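You operate a simulated robot arm through the tools that you are given. There is no shell and no other tool.

You run a simulated robot arm. Do the job below in one go: nothing can be reset, and whatever is moved stays where it is left.

TASK
Sand the clamped block smooth, then oil its top.
Fine: use the sanding block and the grey oil pad; both go back; shut the green oil box; the block stays clamped; leave the other blocks. A coat counts when it lies all over at full strength: go over it till it gets no stronger. What is to be rubbed or washed off counts as gone when no trace of it is left.

Only the result counts: the job must be done as asked and must still hold three seconds after the hand-in. Knocking over, shifting, dropping, spilling or breaking anything else fails it.

THE ROBOT
A 6-joint arm with a two-finger parallel gripper, fixed in place. Base frame: the origin is on the floor under the middle of its stand, x ahead of it, y to its left, z up; the work surface is at about z = 0.78. Readings come in m, degrees, newtons and seconds.
With the tool pointing down near the work surface it reaches from about 0.26 to 0.66 m from the base axis. Its first joint turns from -166.0 to 166.0 degrees. Payload 1.57 kg.
The TCP is the grasp point between the finger pads, 0.03 m short of the fingertips. In the tool frame z runs along the fingers and y along their closing line. The gripper opens to 0.11 m. The fingers are 0.024 m wide and 0.012 m thick; the gripper's body (0.048 by 0.112 m) begins 0.078 m behind the TCP.
Orientation is that of the tool frame in the base frame, as [roll, pitch, yaw] about the fixed x, y, z axes, in that order (R = Rz(yaw) Ry(pitch) Rx(roll)). With the fingers straight down and closing along the base's y, the tool's x points along the base's -x, its y along +y and its z along -z.

THE INTERFACE
- The arm moves only by the tool step_arm. Its argument "moves" is a list that holds one entry, the list of rows, each a list of 7 numbers: the gripper command, from -1 (shut) to 1 (fully open), values between in proportion, then the shift along the tool's x, y, z in mm, then the turn, a rotation vector about the tool's x, y, z in degrees. In form: [[[grip, tx, ty, tz, ax, ay, az], ...]]. A call has 1 to 20 rows; each row is the pose to reach, as a shift and turn from the pose commanded when the call began, along the tool's axes at that moment. A row lasts 0.2 s, in which the tool goes at most 0.05 m and 8.6 degrees; a call with a longer step from one row to the next is refused whole, and so is a gripper value outside its range. A pose out of reach is approached as far as the arm can. The call stops where the force on the tool passes 90 N (or 10 N more than at its start, if that is more) or the arm is blocked; 0.2 s more then pass. Each finger travels about 0.108 m/s and halts on what it meets, pressing with about 33 N; the grip force reading is that of the motor and also rises with nothing between the fingers. The clock runs only during rows and for 0.2 s after the last one: add rows that repeat a pose to give the fingers time. The reply holds the time, the measured pose of the TCP, the force on the tool along the base axes, the opening and the grip force, in the units named above and with some noise, with the torque about the TCP (base axes, N m) and any sound that the robot's microphone picked up.
- Cameras (640 x 400 px; columns grow to the right, rows downward): "scene" is fixed at [0.4, -0.5004, 1.4215]; the picture's right is [0.97, -0.25, 0.00], its down [-0.14, -0.55, -0.82] and it looks along [0.20, 0.79, -0.57] (base axes); focal length 346 px, centre (320, 200). "wrist" rides on the gripper at [0.07, 0.016, -0.141] in the tool frame; the picture's right is [-0.23, 0.97, 0.00], its down [-0.85, -0.20, -0.48] and it looks along [-0.47, -0.11, 0.88] (tool axes); focal length 222 px, centre (320, 200). There is no depth. A picture from a camera that has moved, and an enlarged one, comes with that camera's place and axes in the base frame and with its lens.
- snapshot(camera): a new picture of that camera. No time passes.
- lift_body(by): moves the trunk up (or, below 0, down) by that many m; the arm rides with it, the base frame stays. It gives what a move gives, with no picture.
- enlarge(camera, box): a new picture of the part [left, top, right, bottom] of that camera's present view, enlarged. No time passes.
- finish_job(): hands the job in; it is judged then, once.

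Places have to be worked out from the pictures, the camera data and where the tool is seen. Open the gripper and draw the arm clear of the work before you hand the job in, unless the task says otherwise.

The tools are called as name(argument=value, ...) on one line, values as JSON. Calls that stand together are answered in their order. step_arm: Moves the arm, as the interface text tells. Its arguments: {"type":"object","properties":{"moves":{"type":"array","items":{"type":"array","items":{"type":"array","items":{"type":"number"}}}}},"required":["moves"]} The other tools are called the same way: lift_body (by) moves the trunk up or down; snapshot (camera) takes a picture; enlarge (camera, box) takes an enlarged picture of a part of a camera's view; finish_job () hands the job in.

At the start:

```text
t: 0.0
position: [0.4265, 0.2117, 1.1092]
tcp_rot: [180.0, 0.0, 179.9]
wrist_force: [0.0, 0.0, -0.4]
wrist_torque: [-0.04, 0.0, 0.04]
finger_gap: 0.1096
finger_force: 0.0
trunk travel left (down, up): [-0.225, 0.365]
```

scene: 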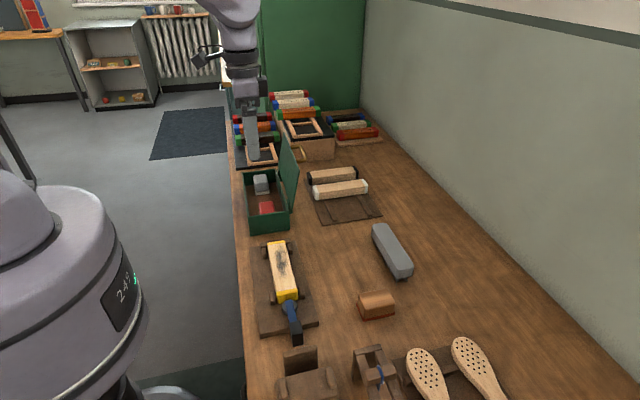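
wrist: 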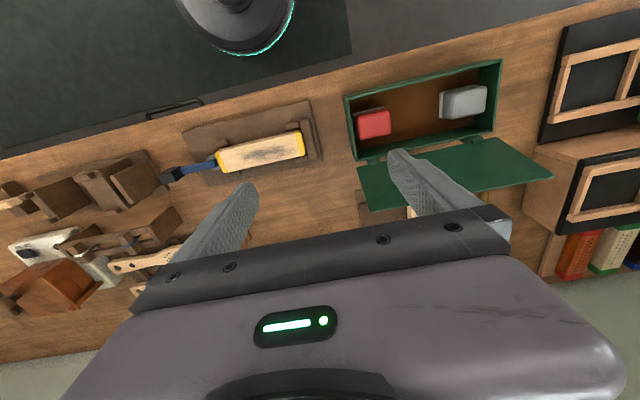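

I start by looking closer at the clamped block, the green box and the loose objects on the bench.

enlarge(camera="scene", box=[230, 220, 430, 345])

enlarge(camera="scene", box=[220, 120, 400, 240])

enlarge(camera="wrist", box=[160, 40, 560, 240])

enlarge(camera="scene", box=[250, 280, 530, 400])

```text
3.20 times, centred on (330, 282) of scene
camera zoom: at [0.4, -0.5004, 1.4215], right [0.97, -0.25, 0.0], down [-0.14, -0.55, -0.82], along [0.2, 0.79, -0.57], focal length 1108 px, centre (288, -64)
```

zoom: 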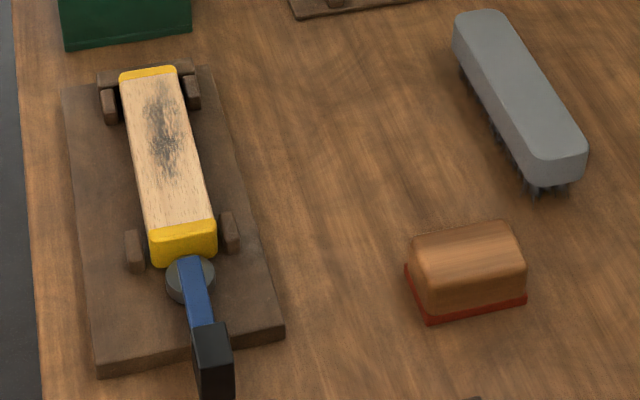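

```text
3.33 times, centred on (310, 180) of scene
camera zoom: at [0.4, -0.5004, 1.4215], right [0.97, -0.25, 0.0], down [-0.14, -0.55, -0.82], along [0.2, 0.79, -0.57], focal length 1154 px, centre (353, 267)
```

zoom: 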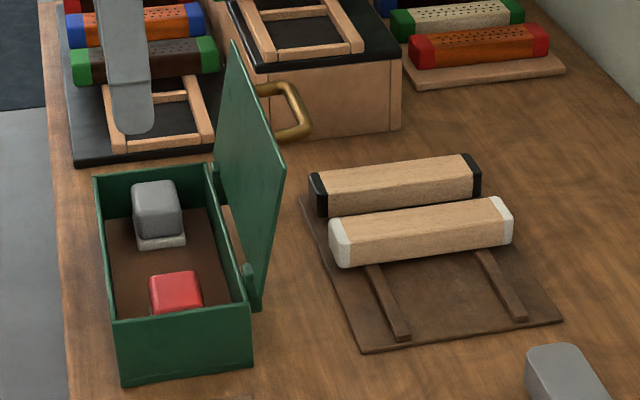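

```text
1.60 times, centred on (360, 140) of wrist
camera zoom: at [0.3569, 0.2266, 1.2498], right [0.23, 0.97, 0.0], down [0.85, -0.2, 0.48], along [0.47, -0.11, -0.88], focal length 355 px, centre (256, 296)
```

zoom: 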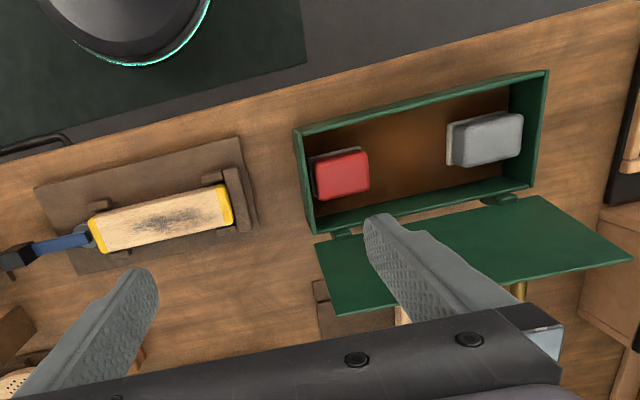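

```text
2.29 times, centred on (390, 340) of scene
camera zoom: at [0.4, -0.5004, 1.4215], right [0.97, -0.25, 0.0], down [-0.14, -0.55, -0.82], along [0.2, 0.79, -0.57], focal length 791 px, centre (160, -120)
```

zoom: 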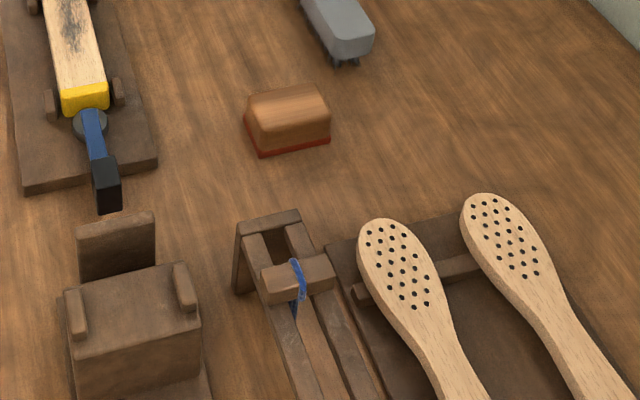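

The sanding block (red paper underneath) looks to be near (0.64, -0.05). The clamped yellow-ended block is near (0.455, 0.075), and the grey pad sits in the box near (0.45, 0.46). I move the gripper above and beside the clamped block to view it more closely.

step_arm(moves=[[[1, -16, -24, 18, 0, 0, 0], [1, -32, -48, 36, 0, 0, 0], [1, -48, -72, 54, 0, 0, 0], [1, -64, -96, 72, 0, 0, 0], [1, -80, -120, 90, 0, 0, 0], [1, -93, -142, 109, 0, 0, 0], [1, -93, -142, 109, 0, 0, 0]]])

snapshot(camera="wrist")

snapshot(camera="scene")

```text
t: 1.6
position: [0.5164, 0.0683, 0.9994]
tcp_rot: [179.9, 0.0, -180.0]
wrist_force: [1.0, -0.4, -0.2]
wrist_torque: [-0.01, -0.01, -0.02]
finger_gap: 0.1104
finger_force: 0.0
trunk travel left (down, up): [-0.225, 0.365]
```

```text
taken
camera wrist: at [0.4473, 0.0833, 1.1401], right [0.23, 0.97, 0.0], down [0.85, -0.2, 0.48], along [0.47, -0.11, -0.88], focal length 222 px, centre (320, 200)
```

wrist: 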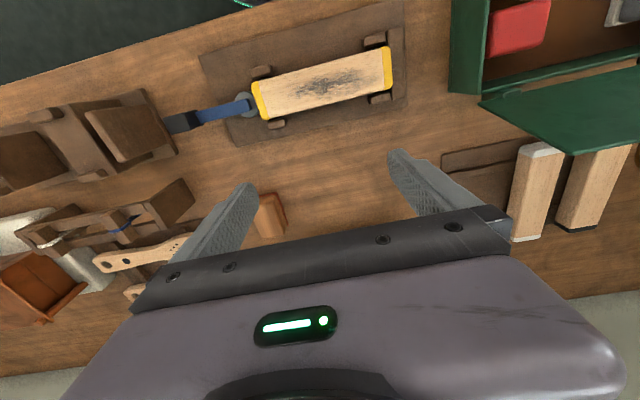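

```text
taken
```

scene: 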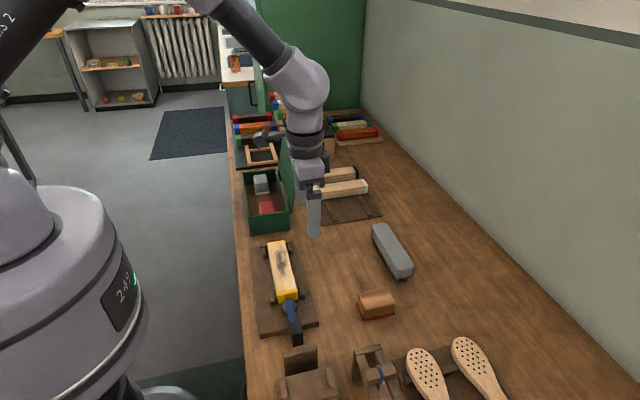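

The view is now above the clamped block. I enlarge it to judge the side-post heights and the block's corners.

enlarge(camera="wrist", box=[190, 10, 430, 160])

enlarge(camera="scene", box=[240, 230, 340, 350])

enlarge(camera="scene", box=[235, 150, 315, 240])

```text
2.67 times, centred on (310, 85) of wrist
camera zoom: at [0.4473, 0.0833, 1.1401], right [0.23, 0.97, 0.0], down [0.85, -0.2, 0.48], along [0.47, -0.11, -0.88], focal length 592 px, centre (347, 507)
```

zoom: 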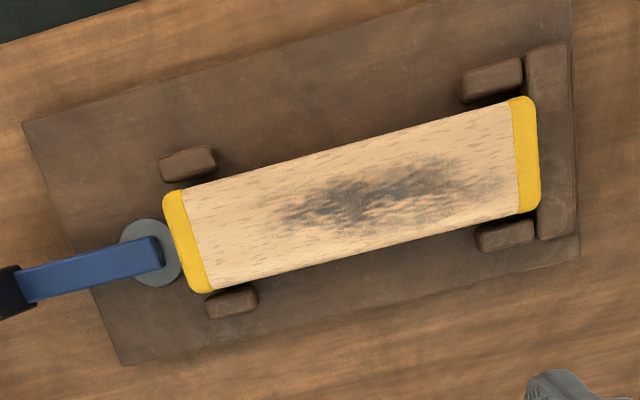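

```text
3.33 times, centred on (290, 290) of scene
camera zoom: at [0.4, -0.5004, 1.4215], right [0.97, -0.25, 0.0], down [-0.14, -0.55, -0.82], along [0.2, 0.79, -0.57], focal length 1154 px, centre (420, -100)
```

zoom: 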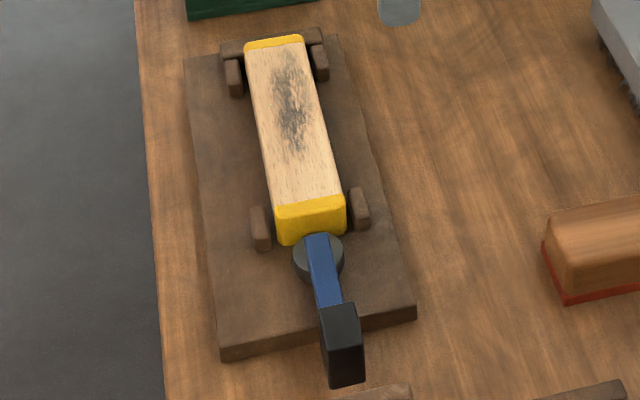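

```text
4.44 times, centred on (275, 195) of scene
camera zoom: at [0.4, -0.5004, 1.4215], right [0.97, -0.25, 0.0], down [-0.14, -0.55, -0.82], along [0.2, 0.79, -0.57], focal length 1538 px, centre (520, 222)
```

zoom: 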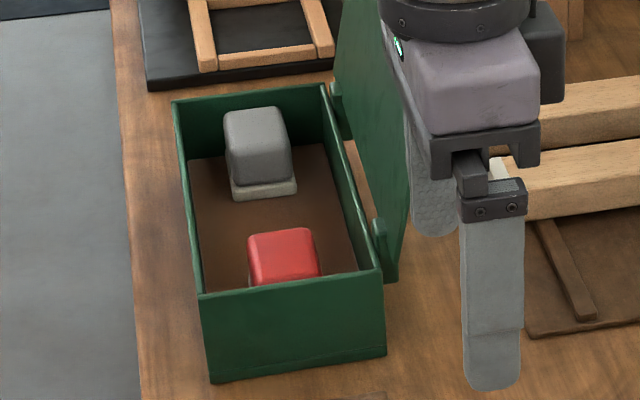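

The block's top triangulates to z≈0.83, spanning x 0.433–0.478 and y 0.0–0.17; the posts and stop lie lower. Next I enlarge the sanding block for its size, height and orientation.

enlarge(camera="scene", box=[345, 280, 409, 325])

enlarge(camera="wrist", box=[230, 170, 310, 250])

```text
8.89 times, centred on (377, 302) of scene
camera zoom: at [0.4, -0.5004, 1.4215], right [0.97, -0.25, 0.0], down [-0.14, -0.55, -0.82], along [0.2, 0.79, -0.57], focal length 3077 px, centre (-187, -711)
```

zoom: 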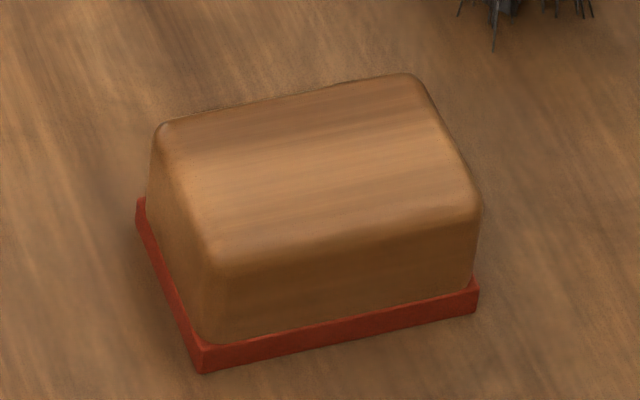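

```text
5.00 times, centred on (270, 210) of wrist
camera zoom: at [0.4473, 0.0833, 1.1401], right [0.23, 0.97, 0.0], down [0.85, -0.2, 0.48], along [0.47, -0.11, -0.88], focal length 1111 px, centre (570, 150)
```

zoom: 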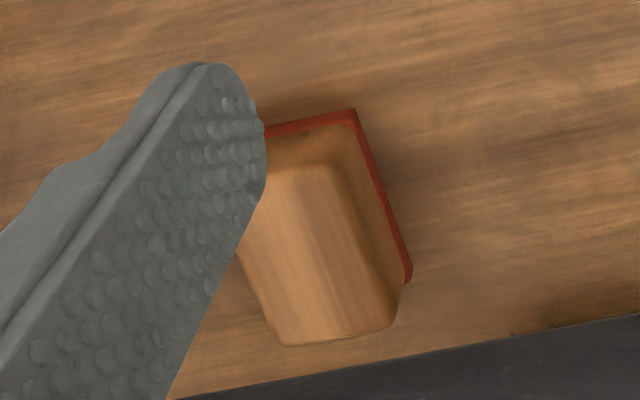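

The sanding block measures about 0.072 (x) by 0.047 (y) by 0.04 high, aligned with the axes, with its centre near (0.642, -0.054). I move over it at a safe height and check the alignment.

step_arm(moves=[[[1, -24, -24, 14, 0, 0, 0], [1, -49, -49, 28, 0, 0, 0], [1, -73, -74, 42, 0, 0, 0], [1, -98, -99, 56, 0, 0, 0], [1, -122, -124, 70, 0, 0, 0], [1, -122, -124, 70, 0, 0, 0], [1, -122, -124, 70, 0, 0, 0]]])

snapshot(camera="wrist")

enlarge(camera="scene", box=[300, 200, 460, 340])

```text
t: 3.2
position: [0.6444, -0.0543, 0.926]
tcp_rot: [-180.0, 0.1, -180.0]
wrist_force: [0.6, 0.2, 0.1]
wrist_torque: [0.01, 0.07, 0.03]
finger_gap: 0.1101
finger_force: 0.1
trunk travel left (down, up): [-0.225, 0.365]
```

```text
taken
camera wrist: at [0.574, -0.0399, 1.0674], right [0.23, 0.97, 0.0], down [0.85, -0.2, 0.48], along [0.47, -0.11, -0.88], focal length 222 px, centre (320, 200)
```

wrist: 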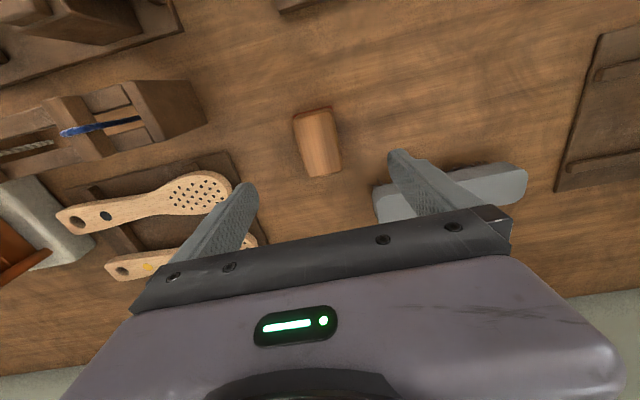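

```text
2.86 times, centred on (380, 270) of scene
camera zoom: at [0.4, -0.5004, 1.4215], right [0.97, -0.25, 0.0], down [-0.14, -0.55, -0.82], along [0.2, 0.79, -0.57], focal length 989 px, centre (149, 0)
```

zoom: 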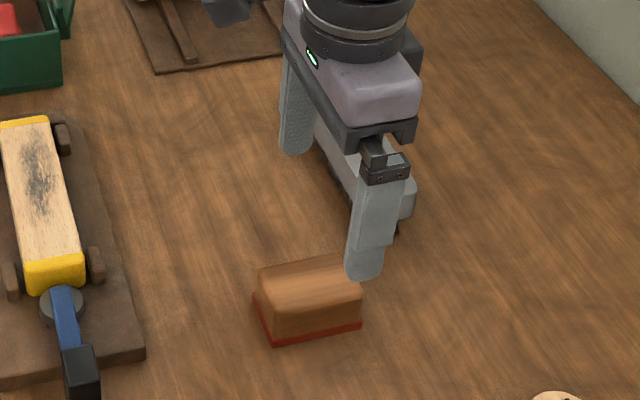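

The fingers straddle the sanding block. I enlarge the wrist view to refine its centre before descending.

enlarge(camera="wrist", box=[270, 90, 370, 190])

```text
4.00 times, centred on (320, 140) of wrist
camera zoom: at [0.574, -0.0399, 1.0674], right [0.23, 0.97, 0.0], down [0.85, -0.2, 0.48], along [0.47, -0.11, -0.88], focal length 888 px, centre (320, 440)
```

zoom: 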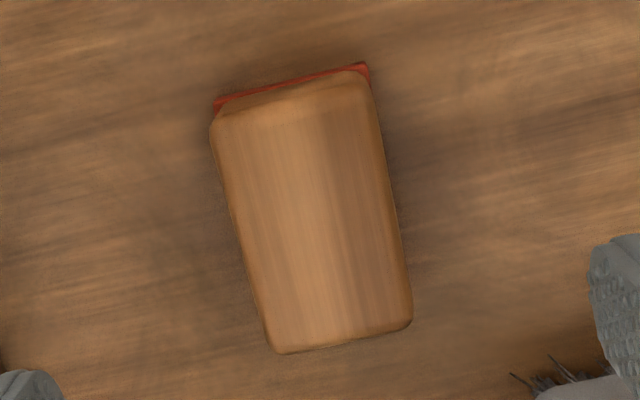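

Refined sanding-block centre is about (0.642, -0.056), with its top near z≈0.818. I descend partway, correcting the small offset.

step_arm(moves=[[[1, 2, -1, 20, 0, 0, 0], [1, 2, -1, 40, 0, 0, 0], [1, 2, -1, 60, 0, 0, 0], [1, 2, -1, 60, 0, 0, 0], [1, 2, -1, 60, 0, 0, 0]]])

snapshot(camera="wrist")

enlarge(camera="scene", box=[330, 240, 430, 330])

```text
t: 4.4
position: [0.6391, -0.0548, 0.8662]
tcp_rot: [180.0, 0.1, -179.9]
wrist_force: [-0.8, 0.4, -0.3]
wrist_torque: [0.05, -0.03, 0.02]
finger_gap: 0.1102
finger_force: 0.0
trunk travel left (down, up): [-0.225, 0.365]
```

```text
taken
camera wrist: at [0.5703, -0.0397, 1.0075], right [0.23, 0.97, 0.0], down [0.85, -0.2, 0.48], along [0.47, -0.11, -0.88], focal length 222 px, centre (320, 200)
```

wrist: 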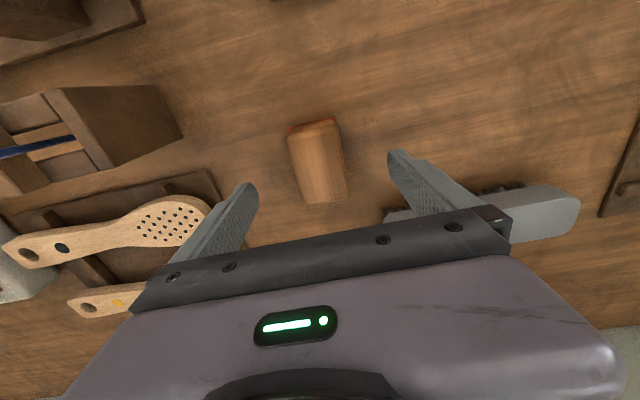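

```text
4.44 times, centred on (380, 285) of scene
camera zoom: at [0.4, -0.5004, 1.4215], right [0.97, -0.25, 0.0], down [-0.14, -0.55, -0.82], along [0.2, 0.79, -0.57], focal length 1538 px, centre (53, -178)
```

zoom: 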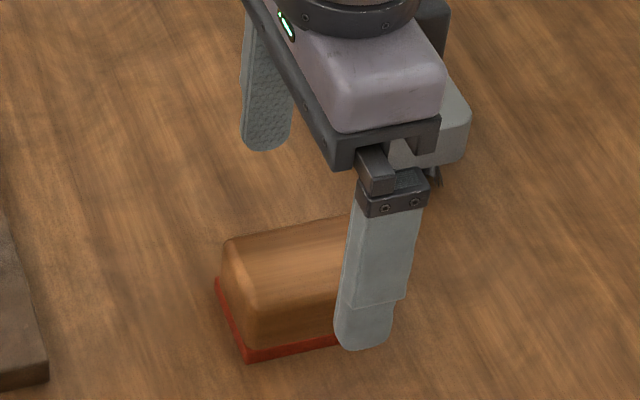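

The tip's position in the scene view matches the readings. I lower to about z = 0.821 so the tips sit just above the red sanding layer.

step_arm(moves=[[[1, -1, -1, 15, 0, 0, 0], [1, -1, -1, 30, 0, 0, 0], [1, -1, -1, 45, 0, 0, 0], [1, -1, -1, 45, 0, 0, 0], [1, -1, -1, 45, 0, 0, 0]]])

enlarge(camera="scene", box=[330, 240, 430, 330])

snapshot(camera="wrist")

```text
t: 5.6
position: [0.6404, -0.0545, 0.8227]
tcp_rot: [179.9, 0.0, 180.0]
wrist_force: [0.0, 0.3, 0.3]
wrist_torque: [-0.04, 0.03, 0.01]
finger_gap: 0.1102
finger_force: 0.1
trunk travel left (down, up): [-0.225, 0.365]
```

```text
4.44 times, centred on (380, 285) of scene
camera zoom: at [0.4, -0.5004, 1.4215], right [0.97, -0.25, 0.0], down [-0.14, -0.55, -0.82], along [0.2, 0.79, -0.57], focal length 1538 px, centre (53, -178)
```

zoom: 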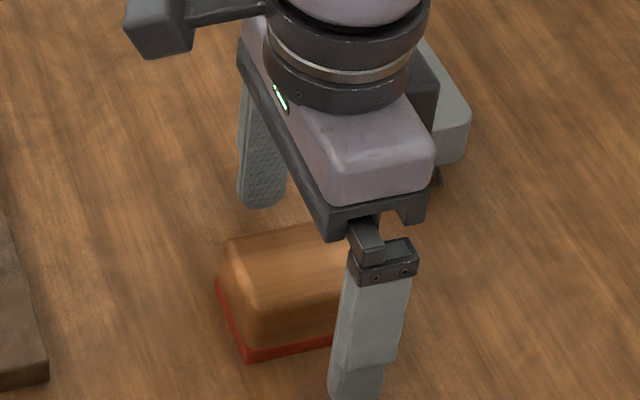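

```text
taken
camera wrist: at [0.5714, -0.0407, 0.965], right [0.23, 0.97, 0.0], down [0.85, -0.2, 0.48], along [0.47, -0.11, -0.88], focal length 222 px, centre (320, 200)
```

wrist: 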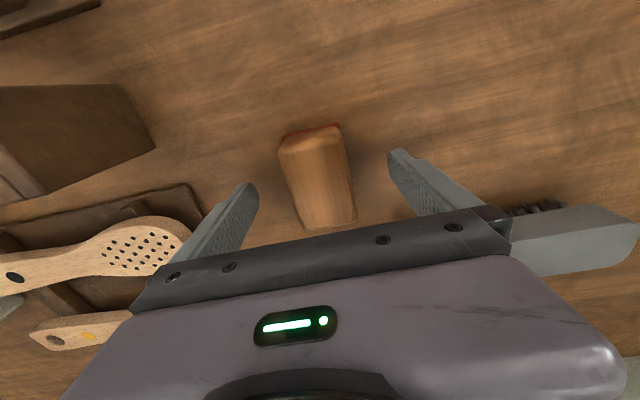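

The fingers straddle the block symmetrically with the tips around z = 0.792. Closing the gripper now.

step_arm(moves=[[[-1, 0, 0, 0, 0, 0, 0], [-1, 0, 0, 0, 0, 0, 0], [-1, 0, 0, 0, 0, 0, 0], [-1, 0, 0, 0, 0, 0, 0], [-1, 0, 0, 0, 0, 0, 0]]])

enlarge(camera="scene", box=[330, 240, 430, 330])

```text
t: 6.8
position: [0.6416, -0.0559, 0.8236]
tcp_rot: [-180.0, -0.1, -180.0]
wrist_force: [-0.1, 0.3, 0.1]
wrist_torque: [-0.04, 0.01, -0.04]
finger_gap: 0.0449
finger_force: 33.5
trunk travel left (down, up): [-0.225, 0.365]
```

```text
4.44 times, centred on (380, 285) of scene
camera zoom: at [0.4, -0.5004, 1.4215], right [0.97, -0.25, 0.0], down [-0.14, -0.55, -0.82], along [0.2, 0.79, -0.57], focal length 1538 px, centre (53, -178)
```

zoom: 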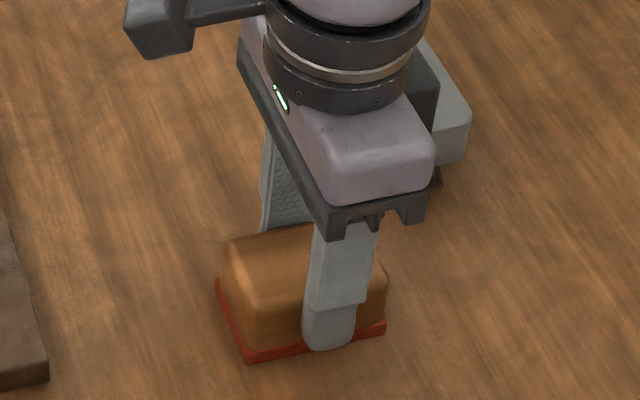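

It is gripped (gap 0.045 m, 33 N). Lifting it straight up 100 mm.

step_arm(moves=[[[-1, 0, 0, -15, 0, 0, 0], [-1, 0, 0, -40, 0, 0, 0], [-1, 0, 0, -70, 0, 0, 0], [-1, 0, 0, -100, 0, 0, 0], [-1, 0, 0, -100, 0, 0, 0]]])

enlarge(camera="scene", box=[300, 180, 460, 320])

```text
t: 8.0
position: [0.6409, -0.057, 0.9268]
tcp_rot: [180.0, 0.0, 179.9]
wrist_force: [-0.2, -0.4, -0.8]
wrist_torque: [-0.01, -0.01, 0.01]
finger_gap: 0.0453
finger_force: 33.1
trunk travel left (down, up): [-0.225, 0.365]
```

```text
2.86 times, centred on (380, 250) of scene
camera zoom: at [0.4, -0.5004, 1.4215], right [0.97, -0.25, 0.0], down [-0.14, -0.55, -0.82], along [0.2, 0.79, -0.57], focal length 989 px, centre (149, 57)
```

zoom: 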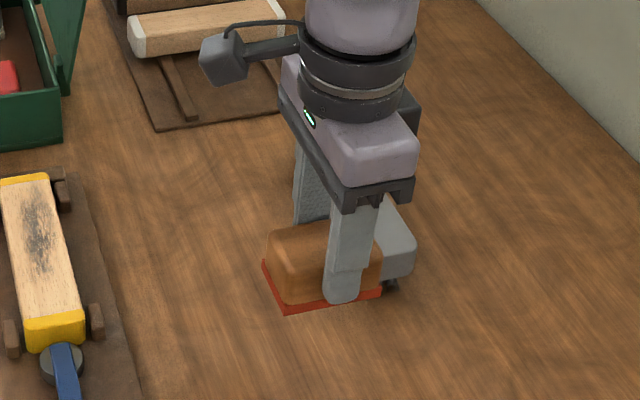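

The sanding block is held level. I carry it over to above the middle of the clamped block.

step_arm(moves=[[[-1, 31, 23, 0, 0, 0, 0], [-1, 62, 47, 0, 0, 0, 0], [-1, 93, 71, 0, 0, 0, 0], [-1, 124, 95, 0, 0, 0, 0], [-1, 155, 119, 0, 0, 0, 0], [-1, 186, 142, 0, 0, 0, 0], [-1, 186, 142, 0, 0, 0, 0], [-1, 186, 142, 0, 0, 0, 0]]])

snapshot(camera="wrist")

enlarge(camera="scene", box=[220, 180, 380, 320])

```text
t: 9.8
position: [0.4568, 0.0883, 0.9246]
tcp_rot: [180.0, 0.0, 180.0]
wrist_force: [0.3, -0.1, -0.2]
wrist_torque: [-0.03, 0.01, 0.01]
finger_gap: 0.0451
finger_force: 32.6
trunk travel left (down, up): [-0.225, 0.365]
```

```text
taken
camera wrist: at [0.3862, 0.1022, 1.0661], right [0.23, 0.97, 0.0], down [0.85, -0.2, 0.48], along [0.47, -0.11, -0.88], focal length 222 px, centre (320, 200)
```

wrist: 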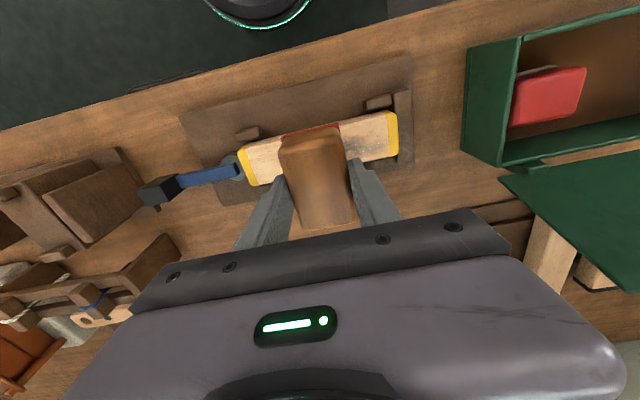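

```text
2.86 times, centred on (300, 250) of scene
camera zoom: at [0.4, -0.5004, 1.4215], right [0.97, -0.25, 0.0], down [-0.14, -0.55, -0.82], along [0.2, 0.79, -0.57], focal length 989 px, centre (377, 57)
```

zoom: 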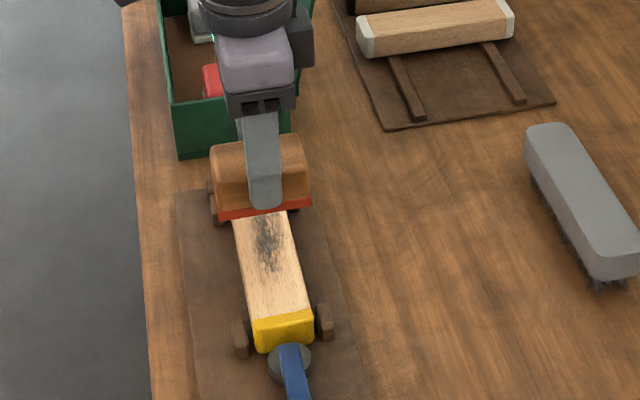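

The sanding block is centred over the clamped block, its bottom about 50 mm above it. I lower 42 mm and then creep down until I feel contact.

step_arm(moves=[[[-1, 1, -2, 15, 0, 0, 0], [-1, 1, -2, 30, 0, 0, 0], [-1, 1, -2, 42, 0, 0, 0], [-1, 1, -2, 42, 0, 0, 0], [-1, 1, -2, 42, 0, 0, 0]]])

enlarge(camera="scene", box=[220, 180, 380, 320])

```text
t: 11.0
position: [0.4525, 0.084, 0.8828]
tcp_rot: [179.9, 0.0, -180.0]
wrist_force: [0.6, -0.2, -0.2]
wrist_torque: [-0.02, -0.03, 0.02]
finger_gap: 0.0449
finger_force: 33.0
trunk travel left (down, up): [-0.225, 0.365]
```

```text
2.86 times, centred on (300, 250) of scene
camera zoom: at [0.4, -0.5004, 1.4215], right [0.97, -0.25, 0.0], down [-0.14, -0.55, -0.82], along [0.2, 0.79, -0.57], focal length 989 px, centre (377, 57)
```

zoom: 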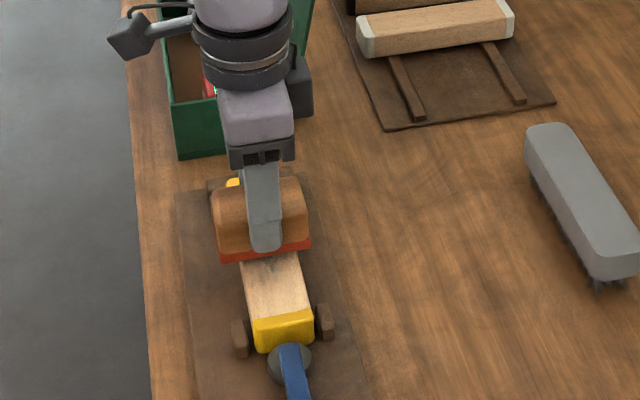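

No contact yet at z = 0.883. I creep down in millimetre steps.

step_arm(moves=[[[-1, -1, 0, 4, 0, 0, 0], [-1, -1, 0, 6, 0, 0, 0], [-1, -1, 0, 7, 0, 0, 0], [-1, -1, 0, 7, 0, 0, 0]]])

```text
t: 12.0
position: [0.4556, 0.0824, 0.8751]
tcp_rot: [-180.0, 0.0, 180.0]
wrist_force: [1.1, -0.6, -1.3]
wrist_torque: [-0.01, 0.0, -0.02]
finger_gap: 0.045
finger_force: 33.0
trunk travel left (down, up): [-0.225, 0.365]
```

Still free at z ≈ 0.875. I continue 2 mm.

step_arm(moves=[[[-1, 0, 0, 1, 0, 0, 0], [-1, 0, 0, 2, 0, 0, 0], [-1, 0, 0, 2, 0, 0, 0]]])

```text
t: 12.8
position: [0.4551, 0.0835, 0.8736]
tcp_rot: [-179.9, 0.0, 180.0]
wrist_force: [0.2, 0.9, -1.6]
wrist_torque: [0.0, 0.01, 0.02]
finger_gap: 0.0452
finger_force: 32.9
trunk travel left (down, up): [-0.225, 0.365]
```

step_arm(moves=[[[-1, 0, 0, 1, 0, 0, 0], [-1, 0, 0, 2, 0, 0, 0], [-1, 0, 0, 2, 0, 0, 0]]])

enlarge(camera="scene", box=[240, 220, 340, 310])

```text
t: 13.6
position: [0.4535, 0.0824, 0.8718]
tcp_rot: [-180.0, 0.1, -180.0]
wrist_force: [0.8, -2.9, 12.7]
wrist_torque: [-0.16, -0.01, 0.04]
finger_gap: 0.045
finger_force: 33.3
trunk travel left (down, up): [-0.225, 0.365]
```

```text
4.44 times, centred on (290, 265) of scene
camera zoom: at [0.4, -0.5004, 1.4215], right [0.97, -0.25, 0.0], down [-0.14, -0.55, -0.82], along [0.2, 0.79, -0.57], focal length 1538 px, centre (453, -89)
```

zoom: 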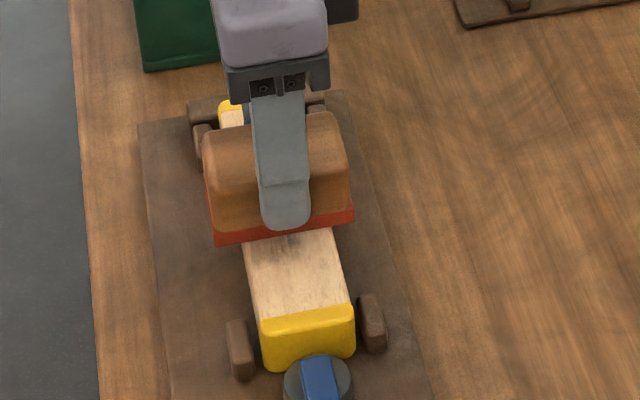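

Contact at about 12.7 N with little tilt torque. I now stroke along the block: first to the far end, then back to the near end.

step_arm(moves=[[[-1, 0, 11, 2, 0, 0, 0], [-1, 0, 22, 2, 0, 0, 0], [-1, 0, 33, 2, 0, 0, 0], [-1, 0, 44, 2, 0, 0, 0], [-1, 0, 55, 2, 0, 0, 0], [-1, 0, 66, 2, 0, 0, 0], [-1, 0, 66, 2, 0, 0, 0]]])

enlarge(camera="scene", box=[240, 220, 340, 310])

```text
t: 15.2
position: [0.453, 0.1492, 0.8727]
tcp_rot: [179.9, 0.1, 179.9]
wrist_force: [-1.8, -12.6, 31.6]
wrist_torque: [-0.6, -0.04, -0.03]
finger_gap: 0.045
finger_force: 33.3
trunk travel left (down, up): [-0.225, 0.365]
```

```text
4.44 times, centred on (290, 265) of scene
camera zoom: at [0.4, -0.5004, 1.4215], right [0.97, -0.25, 0.0], down [-0.14, -0.55, -0.82], along [0.2, 0.79, -0.57], focal length 1538 px, centre (453, -89)
```

zoom: 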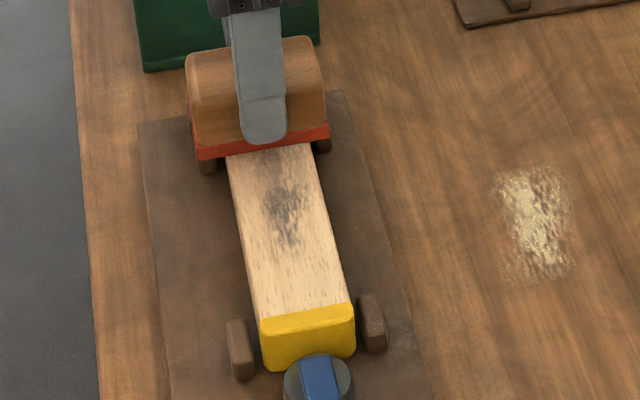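

The sanding is working; a patch of sanding dust has appeared on the bench, but the job does not ask me to deal with it. The force rose to 32 N because I added 2 mm, so I back off about 1.5 mm and stroke back over the whole length.

step_arm(moves=[[[-1, 0, 0, -1.5, 0, 0, 0], [-1, 0, -11, -1.5, 0, 0, 0], [-1, 0, -22, -1.5, 0, 0, 0], [-1, 0, -33, -1.5, 0, 0, 0], [-1, 0, -44, -1.5, 0, 0, 0], [-1, 0, -55, -1.5, 0, 0, 0], [-1, 0, -66, -1.5, 0, 0, 0], [-1, 0, -77, -1.5, 0, 0, 0], [-1, 0, -88, -1.5, 0, 0, 0], [-1, 0, -99, -1.5, 0, 0, 0], [-1, 0, -110, -1.5, 0, 0, 0], [-1, 0, -120, -1.5, 0, 0, 0], [-1, 0, -128, -1.5, 0, 0, 0], [-1, 0, -128, -1.5, 0, 0, 0]]])

enlarge(camera="scene", box=[240, 220, 340, 310])

```text
t: 18.2
position: [0.4541, 0.0222, 0.871]
tcp_rot: [180.0, 0.1, 179.9]
wrist_force: [-1.1, 1.7, 6.4]
wrist_torque: [0.08, -0.03, 0.02]
finger_gap: 0.045
finger_force: 33.4
trunk travel left (down, up): [-0.225, 0.365]
```

```text
4.44 times, centred on (290, 265) of scene
camera zoom: at [0.4, -0.5004, 1.4215], right [0.97, -0.25, 0.0], down [-0.14, -0.55, -0.82], along [0.2, 0.79, -0.57], focal length 1538 px, centre (453, -89)
```

zoom: 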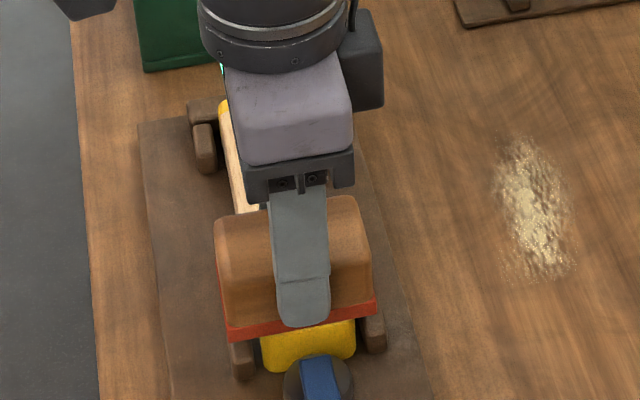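

Force is now 6 N; I press about 1 mm more and do a full stroke to the far end and back.

step_arm(moves=[[[-1, 0, -3, 1, 0, 0, 0], [-1, 0, 13, 1, 0, 0, 0], [-1, 0, 27, 1, 0, 0, 0], [-1, 0, 41, 1, 0, 0, 0], [-1, 0, 55, 1, 0, 0, 0], [-1, 0, 69, 1, 0, 0, 0], [-1, 0, 83, 1, 0, 0, 0], [-1, 0, 97, 1, 0, 0, 0], [-1, 0, 111, 1, 0, 0, 0], [-1, 0, 122, 1, 0, 0, 0], [-1, 0, 130, 1, 0, 0, 0], [-1, 0, 130, 1, 0, 0, 0]]])

enlarge(camera="scene", box=[240, 220, 340, 310])

snapshot(camera="wrist")

```text
t: 20.8
position: [0.4524, 0.1531, 0.8716]
tcp_rot: [-180.0, -0.1, 179.9]
wrist_force: [-1.2, -2.6, 8.5]
wrist_torque: [-0.37, 0.02, 0.0]
finger_gap: 0.045
finger_force: 33.3
trunk travel left (down, up): [-0.225, 0.365]
```

```text
4.44 times, centred on (290, 265) of scene
camera zoom: at [0.4, -0.5004, 1.4215], right [0.97, -0.25, 0.0], down [-0.14, -0.55, -0.82], along [0.2, 0.79, -0.57], focal length 1538 px, centre (453, -89)
```

zoom: 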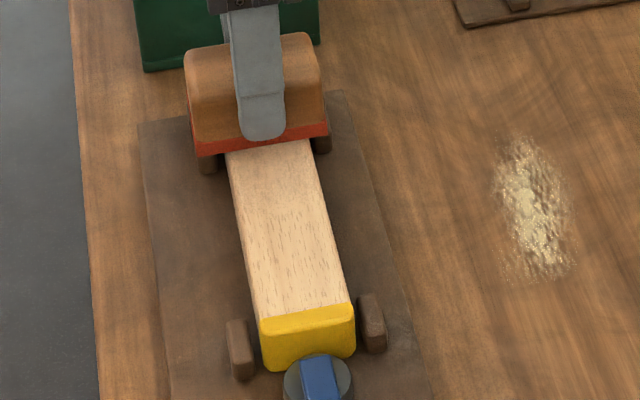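

```text
taken
camera wrist: at [0.3833, 0.1667, 1.0124], right [0.23, 0.97, 0.0], down [0.85, -0.2, 0.48], along [0.47, -0.11, -0.88], focal length 222 px, centre (320, 200)
```

wrist: 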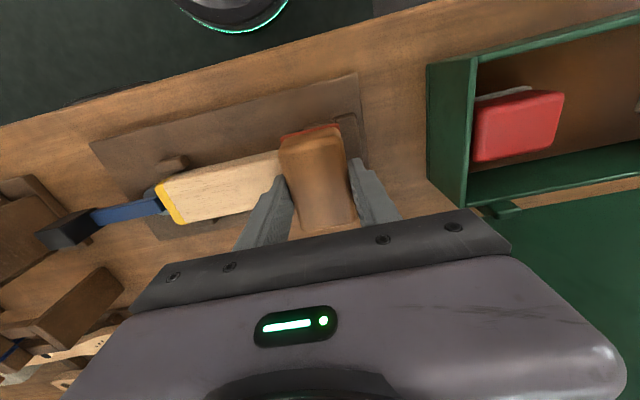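

The dark mark is gone on the visible part. I continue with more full strokes so the whole top is evenly smooth.

step_arm(moves=[[[-1, -1, 0, 0.5, 0, 0, 0], [-1, -1, -14, 0.5, 0, 0, 0], [-1, -1, -28, 0.5, 0, 0, 0], [-1, -1, -42, 0.5, 0, 0, 0], [-1, -1, -56, 0.5, 0, 0, 0], [-1, -1, -70, 0.5, 0, 0, 0], [-1, -1, -84, 0.5, 0, 0, 0], [-1, -1, -98, 0.5, 0, 0, 0], [-1, -1, -112, 0.5, 0, 0, 0], [-1, -1, -126, 0.5, 0, 0, 0], [-1, -1, -135, 0.5, 0, 0, 0], [-1, -1, -135, 0.5, 0, 0, 0]]])

enlarge(camera="scene", box=[240, 220, 340, 310])

enlarge(camera="wrist", box=[260, 90, 440, 210])

```text
t: 23.4
position: [0.4544, 0.0186, 0.8682]
tcp_rot: [180.0, 0.2, -180.0]
wrist_force: [0.8, 11.2, 27.8]
wrist_torque: [0.56, -0.09, -0.03]
finger_gap: 0.0453
finger_force: 32.7
trunk travel left (down, up): [-0.225, 0.365]
```

```text
4.44 times, centred on (290, 265) of scene
camera zoom: at [0.4, -0.5004, 1.4215], right [0.97, -0.25, 0.0], down [-0.14, -0.55, -0.82], along [0.2, 0.79, -0.57], focal length 1538 px, centre (453, -89)
```

zoom: 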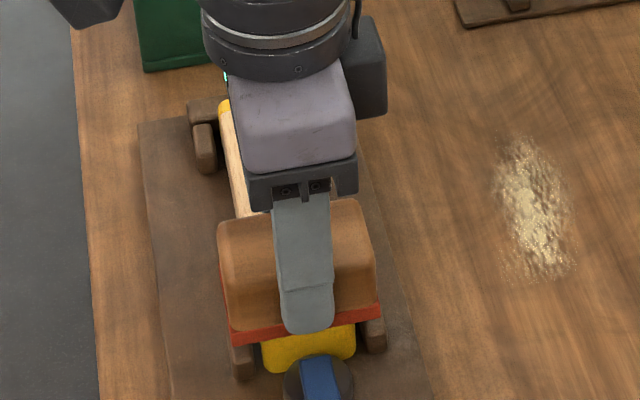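

```text
3.33 times, centred on (350, 150) of wrist
camera zoom: at [0.3845, 0.0333, 1.01], right [0.23, 0.97, 0.0], down [0.85, -0.2, 0.48], along [0.47, -0.11, -0.88], focal length 740 px, centre (220, 367)
```

zoom: 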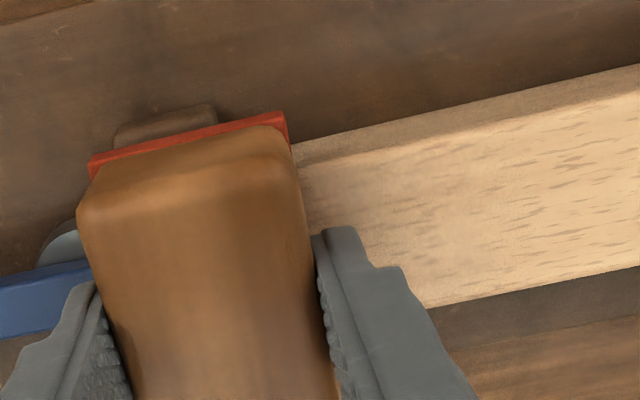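

The far part is clean. The force is 28 N, so I back off 0.7 mm and do another full forward and back stroke.

step_arm(moves=[[[-1, 0, 0, -0.7, 0, 0, 0], [-1, 0, 15, -0.7, 0, 0, 0], [-1, 0, 30, -0.7, 0, 0, 0], [-1, 0, 45, -0.5, 0, 0, 0], [-1, 0, 60, -0.3, 0, 0, 0], [-1, 0, 75, -0.2, 0, 0, 0], [-1, 0, 90, 0, 0, 0, 0], [-1, 0, 105, 0, 0, 0, 0], [-1, 0, 120, 0, 0, 0, 0], [-1, 0, 134, 0, 0, 0, 0], [-1, 0, 134, 0, 0, 0, 0]]])

enlarge(camera="wrist", box=[130, 90, 370, 240])

enlarge(camera="scene", box=[240, 220, 340, 310])

```text
t: 25.8
position: [0.455, 0.1504, 0.8693]
tcp_rot: [-179.9, 0.0, -179.9]
wrist_force: [0.0, -0.8, -1.2]
wrist_torque: [0.01, 0.0, 0.02]
finger_gap: 0.0451
finger_force: 33.0
trunk travel left (down, up): [-0.225, 0.365]
```

```text
2.67 times, centred on (250, 165) of wrist
camera zoom: at [0.386, 0.1651, 1.0108], right [0.23, 0.97, 0.0], down [0.86, -0.2, 0.48], along [0.47, -0.11, -0.88], focal length 592 px, centre (507, 293)
```

zoom: 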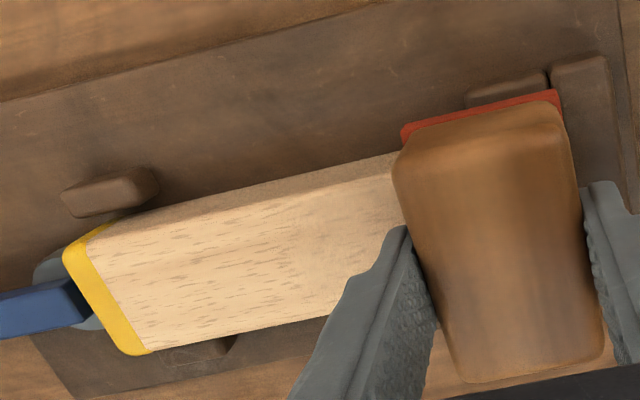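

```text
4.44 times, centred on (290, 265) of scene
camera zoom: at [0.4, -0.5004, 1.4215], right [0.97, -0.25, 0.0], down [-0.14, -0.55, -0.82], along [0.2, 0.79, -0.57], focal length 1538 px, centre (453, -89)
```

zoom: 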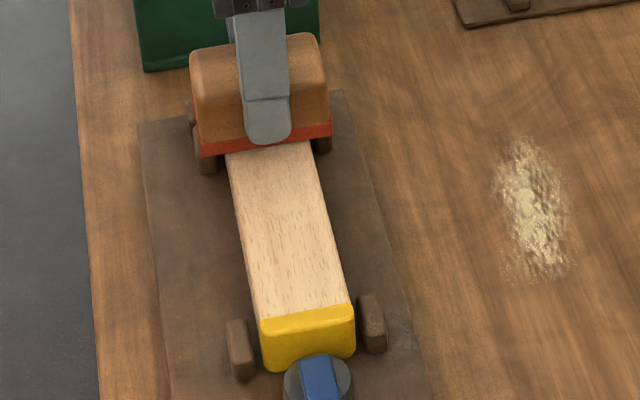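

The force has dropped to zero, so the sanding block has slid up slightly in the fingers. I press down about 2 mm and stroke back over the length.

step_arm(moves=[[[-1, 0, 0, 1, 0, 0, 0], [-1, 0, 0, 1.7, 0, 0, 0], [-1, 0, 0, 1.7, 0, 0, 0]]])

```text
t: 26.6
position: [0.4557, 0.1496, 0.8686]
tcp_rot: [179.8, 0.2, 179.9]
wrist_force: [4.3, -0.2, 26.8]
wrist_torque: [-0.33, -0.04, -0.01]
finger_gap: 0.0451
finger_force: 32.7
trunk travel left (down, up): [-0.225, 0.365]
```

27 N, so I back off 0.7 mm and stroke back.

step_arm(moves=[[[-1, 0, 0, -0.7, 0, 0, 0], [-1, 0, -15, -0.7, 0, 0, 0], [-1, 0, -30, -0.7, 0, 0, 0], [-1, 0, -45, -0.7, 0, 0, 0], [-1, 0, -60, -0.7, 0, 0, 0], [-1, 0, -75, -0.7, 0, 0, 0], [-1, 0, -75, -0.7, 0, 0, 0]]])

```text
t: 28.2
position: [0.4543, 0.0731, 0.8694]
tcp_rot: [180.0, 0.0, -180.0]
wrist_force: [-0.9, 0.1, 0.7]
wrist_torque: [0.01, 0.0, 0.01]
finger_gap: 0.045
finger_force: 32.7
trunk travel left (down, up): [-0.225, 0.365]
```

Contact was light at the end of that stroke. I look at the top now on both sides of the sanding block before deciding on more strokes.

enlarge(camera="wrist", box=[200, 90, 440, 240])

enlarge(camera="scene", box=[240, 220, 340, 310])

```text
2.67 times, centred on (320, 165) of wrist
camera zoom: at [0.3849, 0.0889, 1.0105], right [0.23, 0.97, 0.0], down [0.86, -0.2, 0.48], along [0.47, -0.11, -0.88], focal length 592 px, centre (320, 293)
```

zoom: 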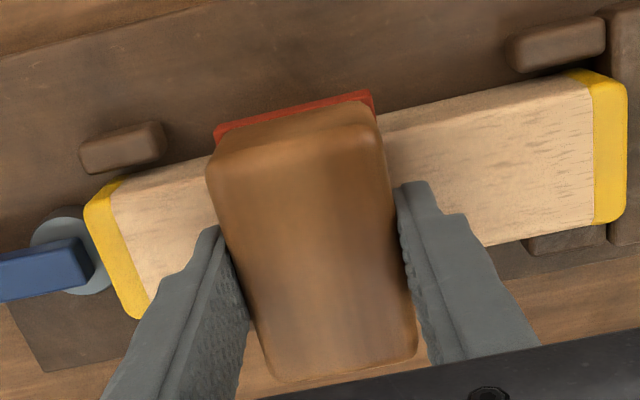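

```text
4.44 times, centred on (290, 265) of scene
camera zoom: at [0.4, -0.5004, 1.4215], right [0.97, -0.25, 0.0], down [-0.14, -0.55, -0.82], along [0.2, 0.79, -0.57], focal length 1538 px, centre (453, -89)
```

zoom: 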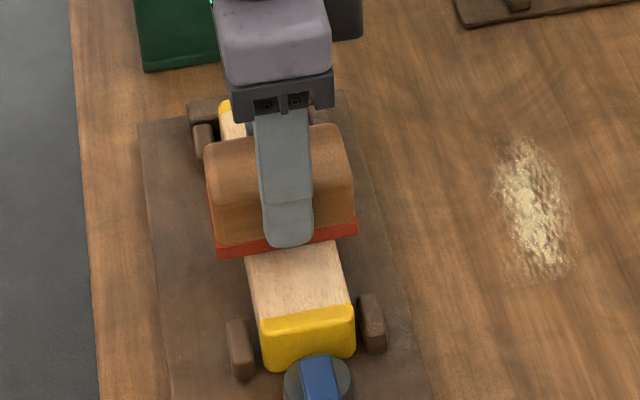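

enlarge(camera="wrist", box=[340, 105, 440, 185])

enlarge(camera="wrist", box=[225, 140, 305, 220])

enlarge(camera="scene", box=[300, 155, 390, 225])

```text
5.00 times, centred on (390, 145) of wrist
camera zoom: at [0.3849, 0.0889, 1.0105], right [0.23, 0.97, 0.0], down [0.86, -0.2, 0.48], along [0.47, -0.11, -0.88], focal length 1111 px, centre (-30, 475)
```

zoom: 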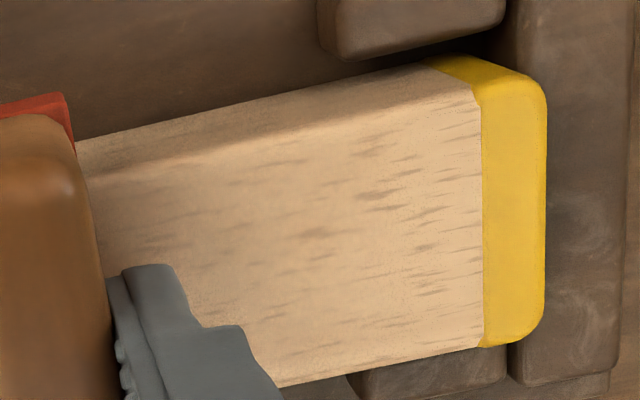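

```text
5.00 times, centred on (265, 180) of wrist
camera zoom: at [0.3849, 0.0889, 1.0105], right [0.23, 0.97, 0.0], down [0.86, -0.2, 0.48], along [0.47, -0.11, -0.88], focal length 1111 px, centre (595, 300)
```

zoom: 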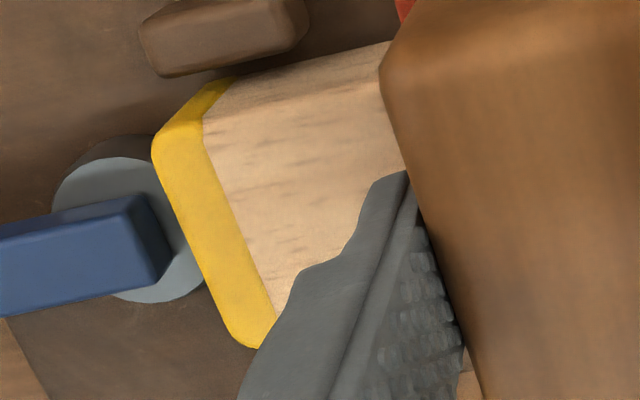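

```text
5.71 times, centred on (345, 190) of scene
camera zoom: at [0.4, -0.5004, 1.4215], right [0.97, -0.25, 0.0], down [-0.14, -0.55, -0.82], along [0.2, 0.79, -0.57], focal length 1978 px, centre (177, 257)
```

zoom: 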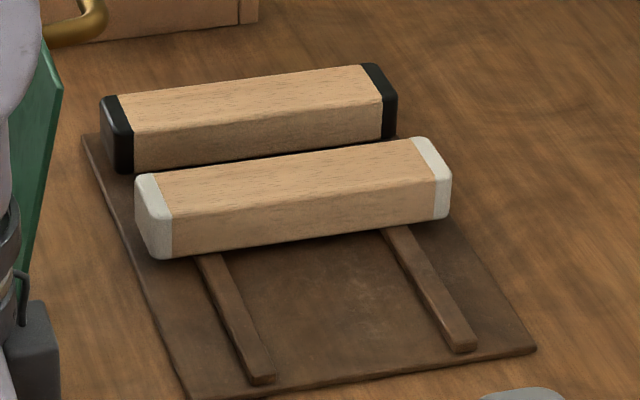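

The fine dark flecks are fading where I have sanded most, so they are leftover roughness; the far end near the yellow cap still has some. I press slightly and keep stroking, working on the far end.

step_arm(moves=[[[-1, 0, 0, 0.7, 0, 0, 0], [-1, 0, 15, 0.7, 0, 0, 0], [-1, 0, 30, 0.7, 0, 0, 0], [-1, 0, 45, 0.7, 0, 0, 0], [-1, 0, 60, 0.7, 0, 0, 0], [-1, 0, 75, 0.7, 0, 0, 0], [-1, 0, 82, 0.7, 0, 0, 0], [-1, 0, 82, 0.7, 0, 0, 0]]])

```text
t: 30.0
position: [0.4561, 0.1572, 0.869]
tcp_rot: [179.9, 0.1, 179.9]
wrist_force: [2.0, -4.4, 13.3]
wrist_torque: [-0.45, -0.01, 0.02]
finger_gap: 0.045
finger_force: 33.1
trunk travel left (down, up): [-0.225, 0.365]
```

13 N at the far end. I do several short strokes here and then sweep back along the block.

step_arm(moves=[[[-1, 0, -14, 0, 0, 0, 0], [-1, 0, -28, 0, 0, 0, 0], [-1, 0, -14, 0, 0, 0, 0], [-1, 0, 0, 0, 0, 0, 0], [-1, 0, -14, 0, 0, 0, 0], [-1, 0, -28, 0, 0, 0, 0], [-1, 0, -14, 0, 0, 0, 0], [-1, 0, 0, 0, 0, 0, 0], [-1, 0, -14, 0, 0, 0, 0], [-1, 0, -28, 0, 0, 0, 0], [-1, 0, -42, 0, 0, 0, 0], [-1, 0, -56, 0, 0, 0, 0], [-1, 0, -70, 0, 0, 0, 0], [-1, 0, -84, 0, 0, 0, 0], [-1, 0, -98, 0, 0, 0, 0], [-1, 0, -112, 0, 0, 0, 0], [-1, 0, -126, 0, 0, 0, 0], [-1, 0, -138, 0, 0, 0, 0], [-1, 0, -138, 0, 0, 0, 0]]])

enlarge(camera="wrist", box=[260, 70, 480, 210])

```text
t: 34.0
position: [0.4535, 0.0219, 0.8684]
tcp_rot: [179.9, 0.1, -180.0]
wrist_force: [-0.8, 4.4, 15.9]
wrist_torque: [0.37, -0.03, 0.03]
finger_gap: 0.0449
finger_force: 32.7
trunk travel left (down, up): [-0.225, 0.365]
```

```text
2.86 times, centred on (370, 140) of wrist
camera zoom: at [0.3846, 0.0362, 1.0096], right [0.23, 0.97, 0.0], down [0.85, -0.2, 0.48], along [0.47, -0.11, -0.88], focal length 635 px, centre (177, 371)
```

zoom: 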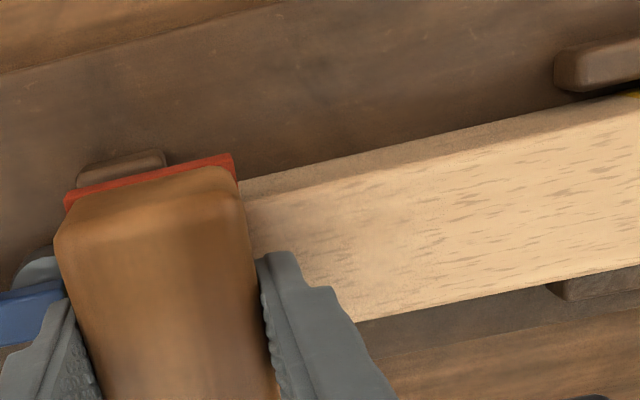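

Flecks appear wherever the light falls, so they may simply be wood grain. I make another pair of full strokes and then lift off to compare with the view I took before sanding.

step_arm(moves=[[[-1, 0, -4, 0, 0, 0, 0], [-1, 0, 12, 0, 0, 0, 0], [-1, 0, 28, 0, 0, 0, 0], [-1, 0, 44, 0, 0, 0, 0], [-1, 0, 60, 0, 0, 0, 0], [-1, 0, 76, 0, 0, 0, 0], [-1, 0, 92, 0, 0, 0, 0], [-1, 0, 108, 0, 0, 0, 0], [-1, 0, 124, 0, 0, 0, 0], [-1, 0, 134, 0, 0, 0, 0], [-1, 0, 118, 0, 0, 0, 0], [-1, 0, 102, 0, 0, 0, 0], [-1, 0, 86, 0, 0, 0, 0], [-1, 0, 70, 0, 0, 0, 0], [-1, 0, 54, 0, 0, 0, 0], [-1, 0, 38, 0, 0, 0, 0], [-1, 0, 22, 0, 0, 0, 0], [-1, 0, 6, 0, 0, 0, 0], [-1, 0, -4, 0, 0, 0, 0], [-1, 0, -4, 0, 0, 0, 0]]])

```text
t: 38.2
position: [0.4539, 0.0154, 0.8667]
tcp_rot: [179.9, 0.1, 180.0]
wrist_force: [0.2, 13.5, 36.5]
wrist_torque: [0.72, -0.05, -0.02]
finger_gap: 0.0451
finger_force: 33.1
trunk travel left (down, up): [-0.225, 0.365]
```

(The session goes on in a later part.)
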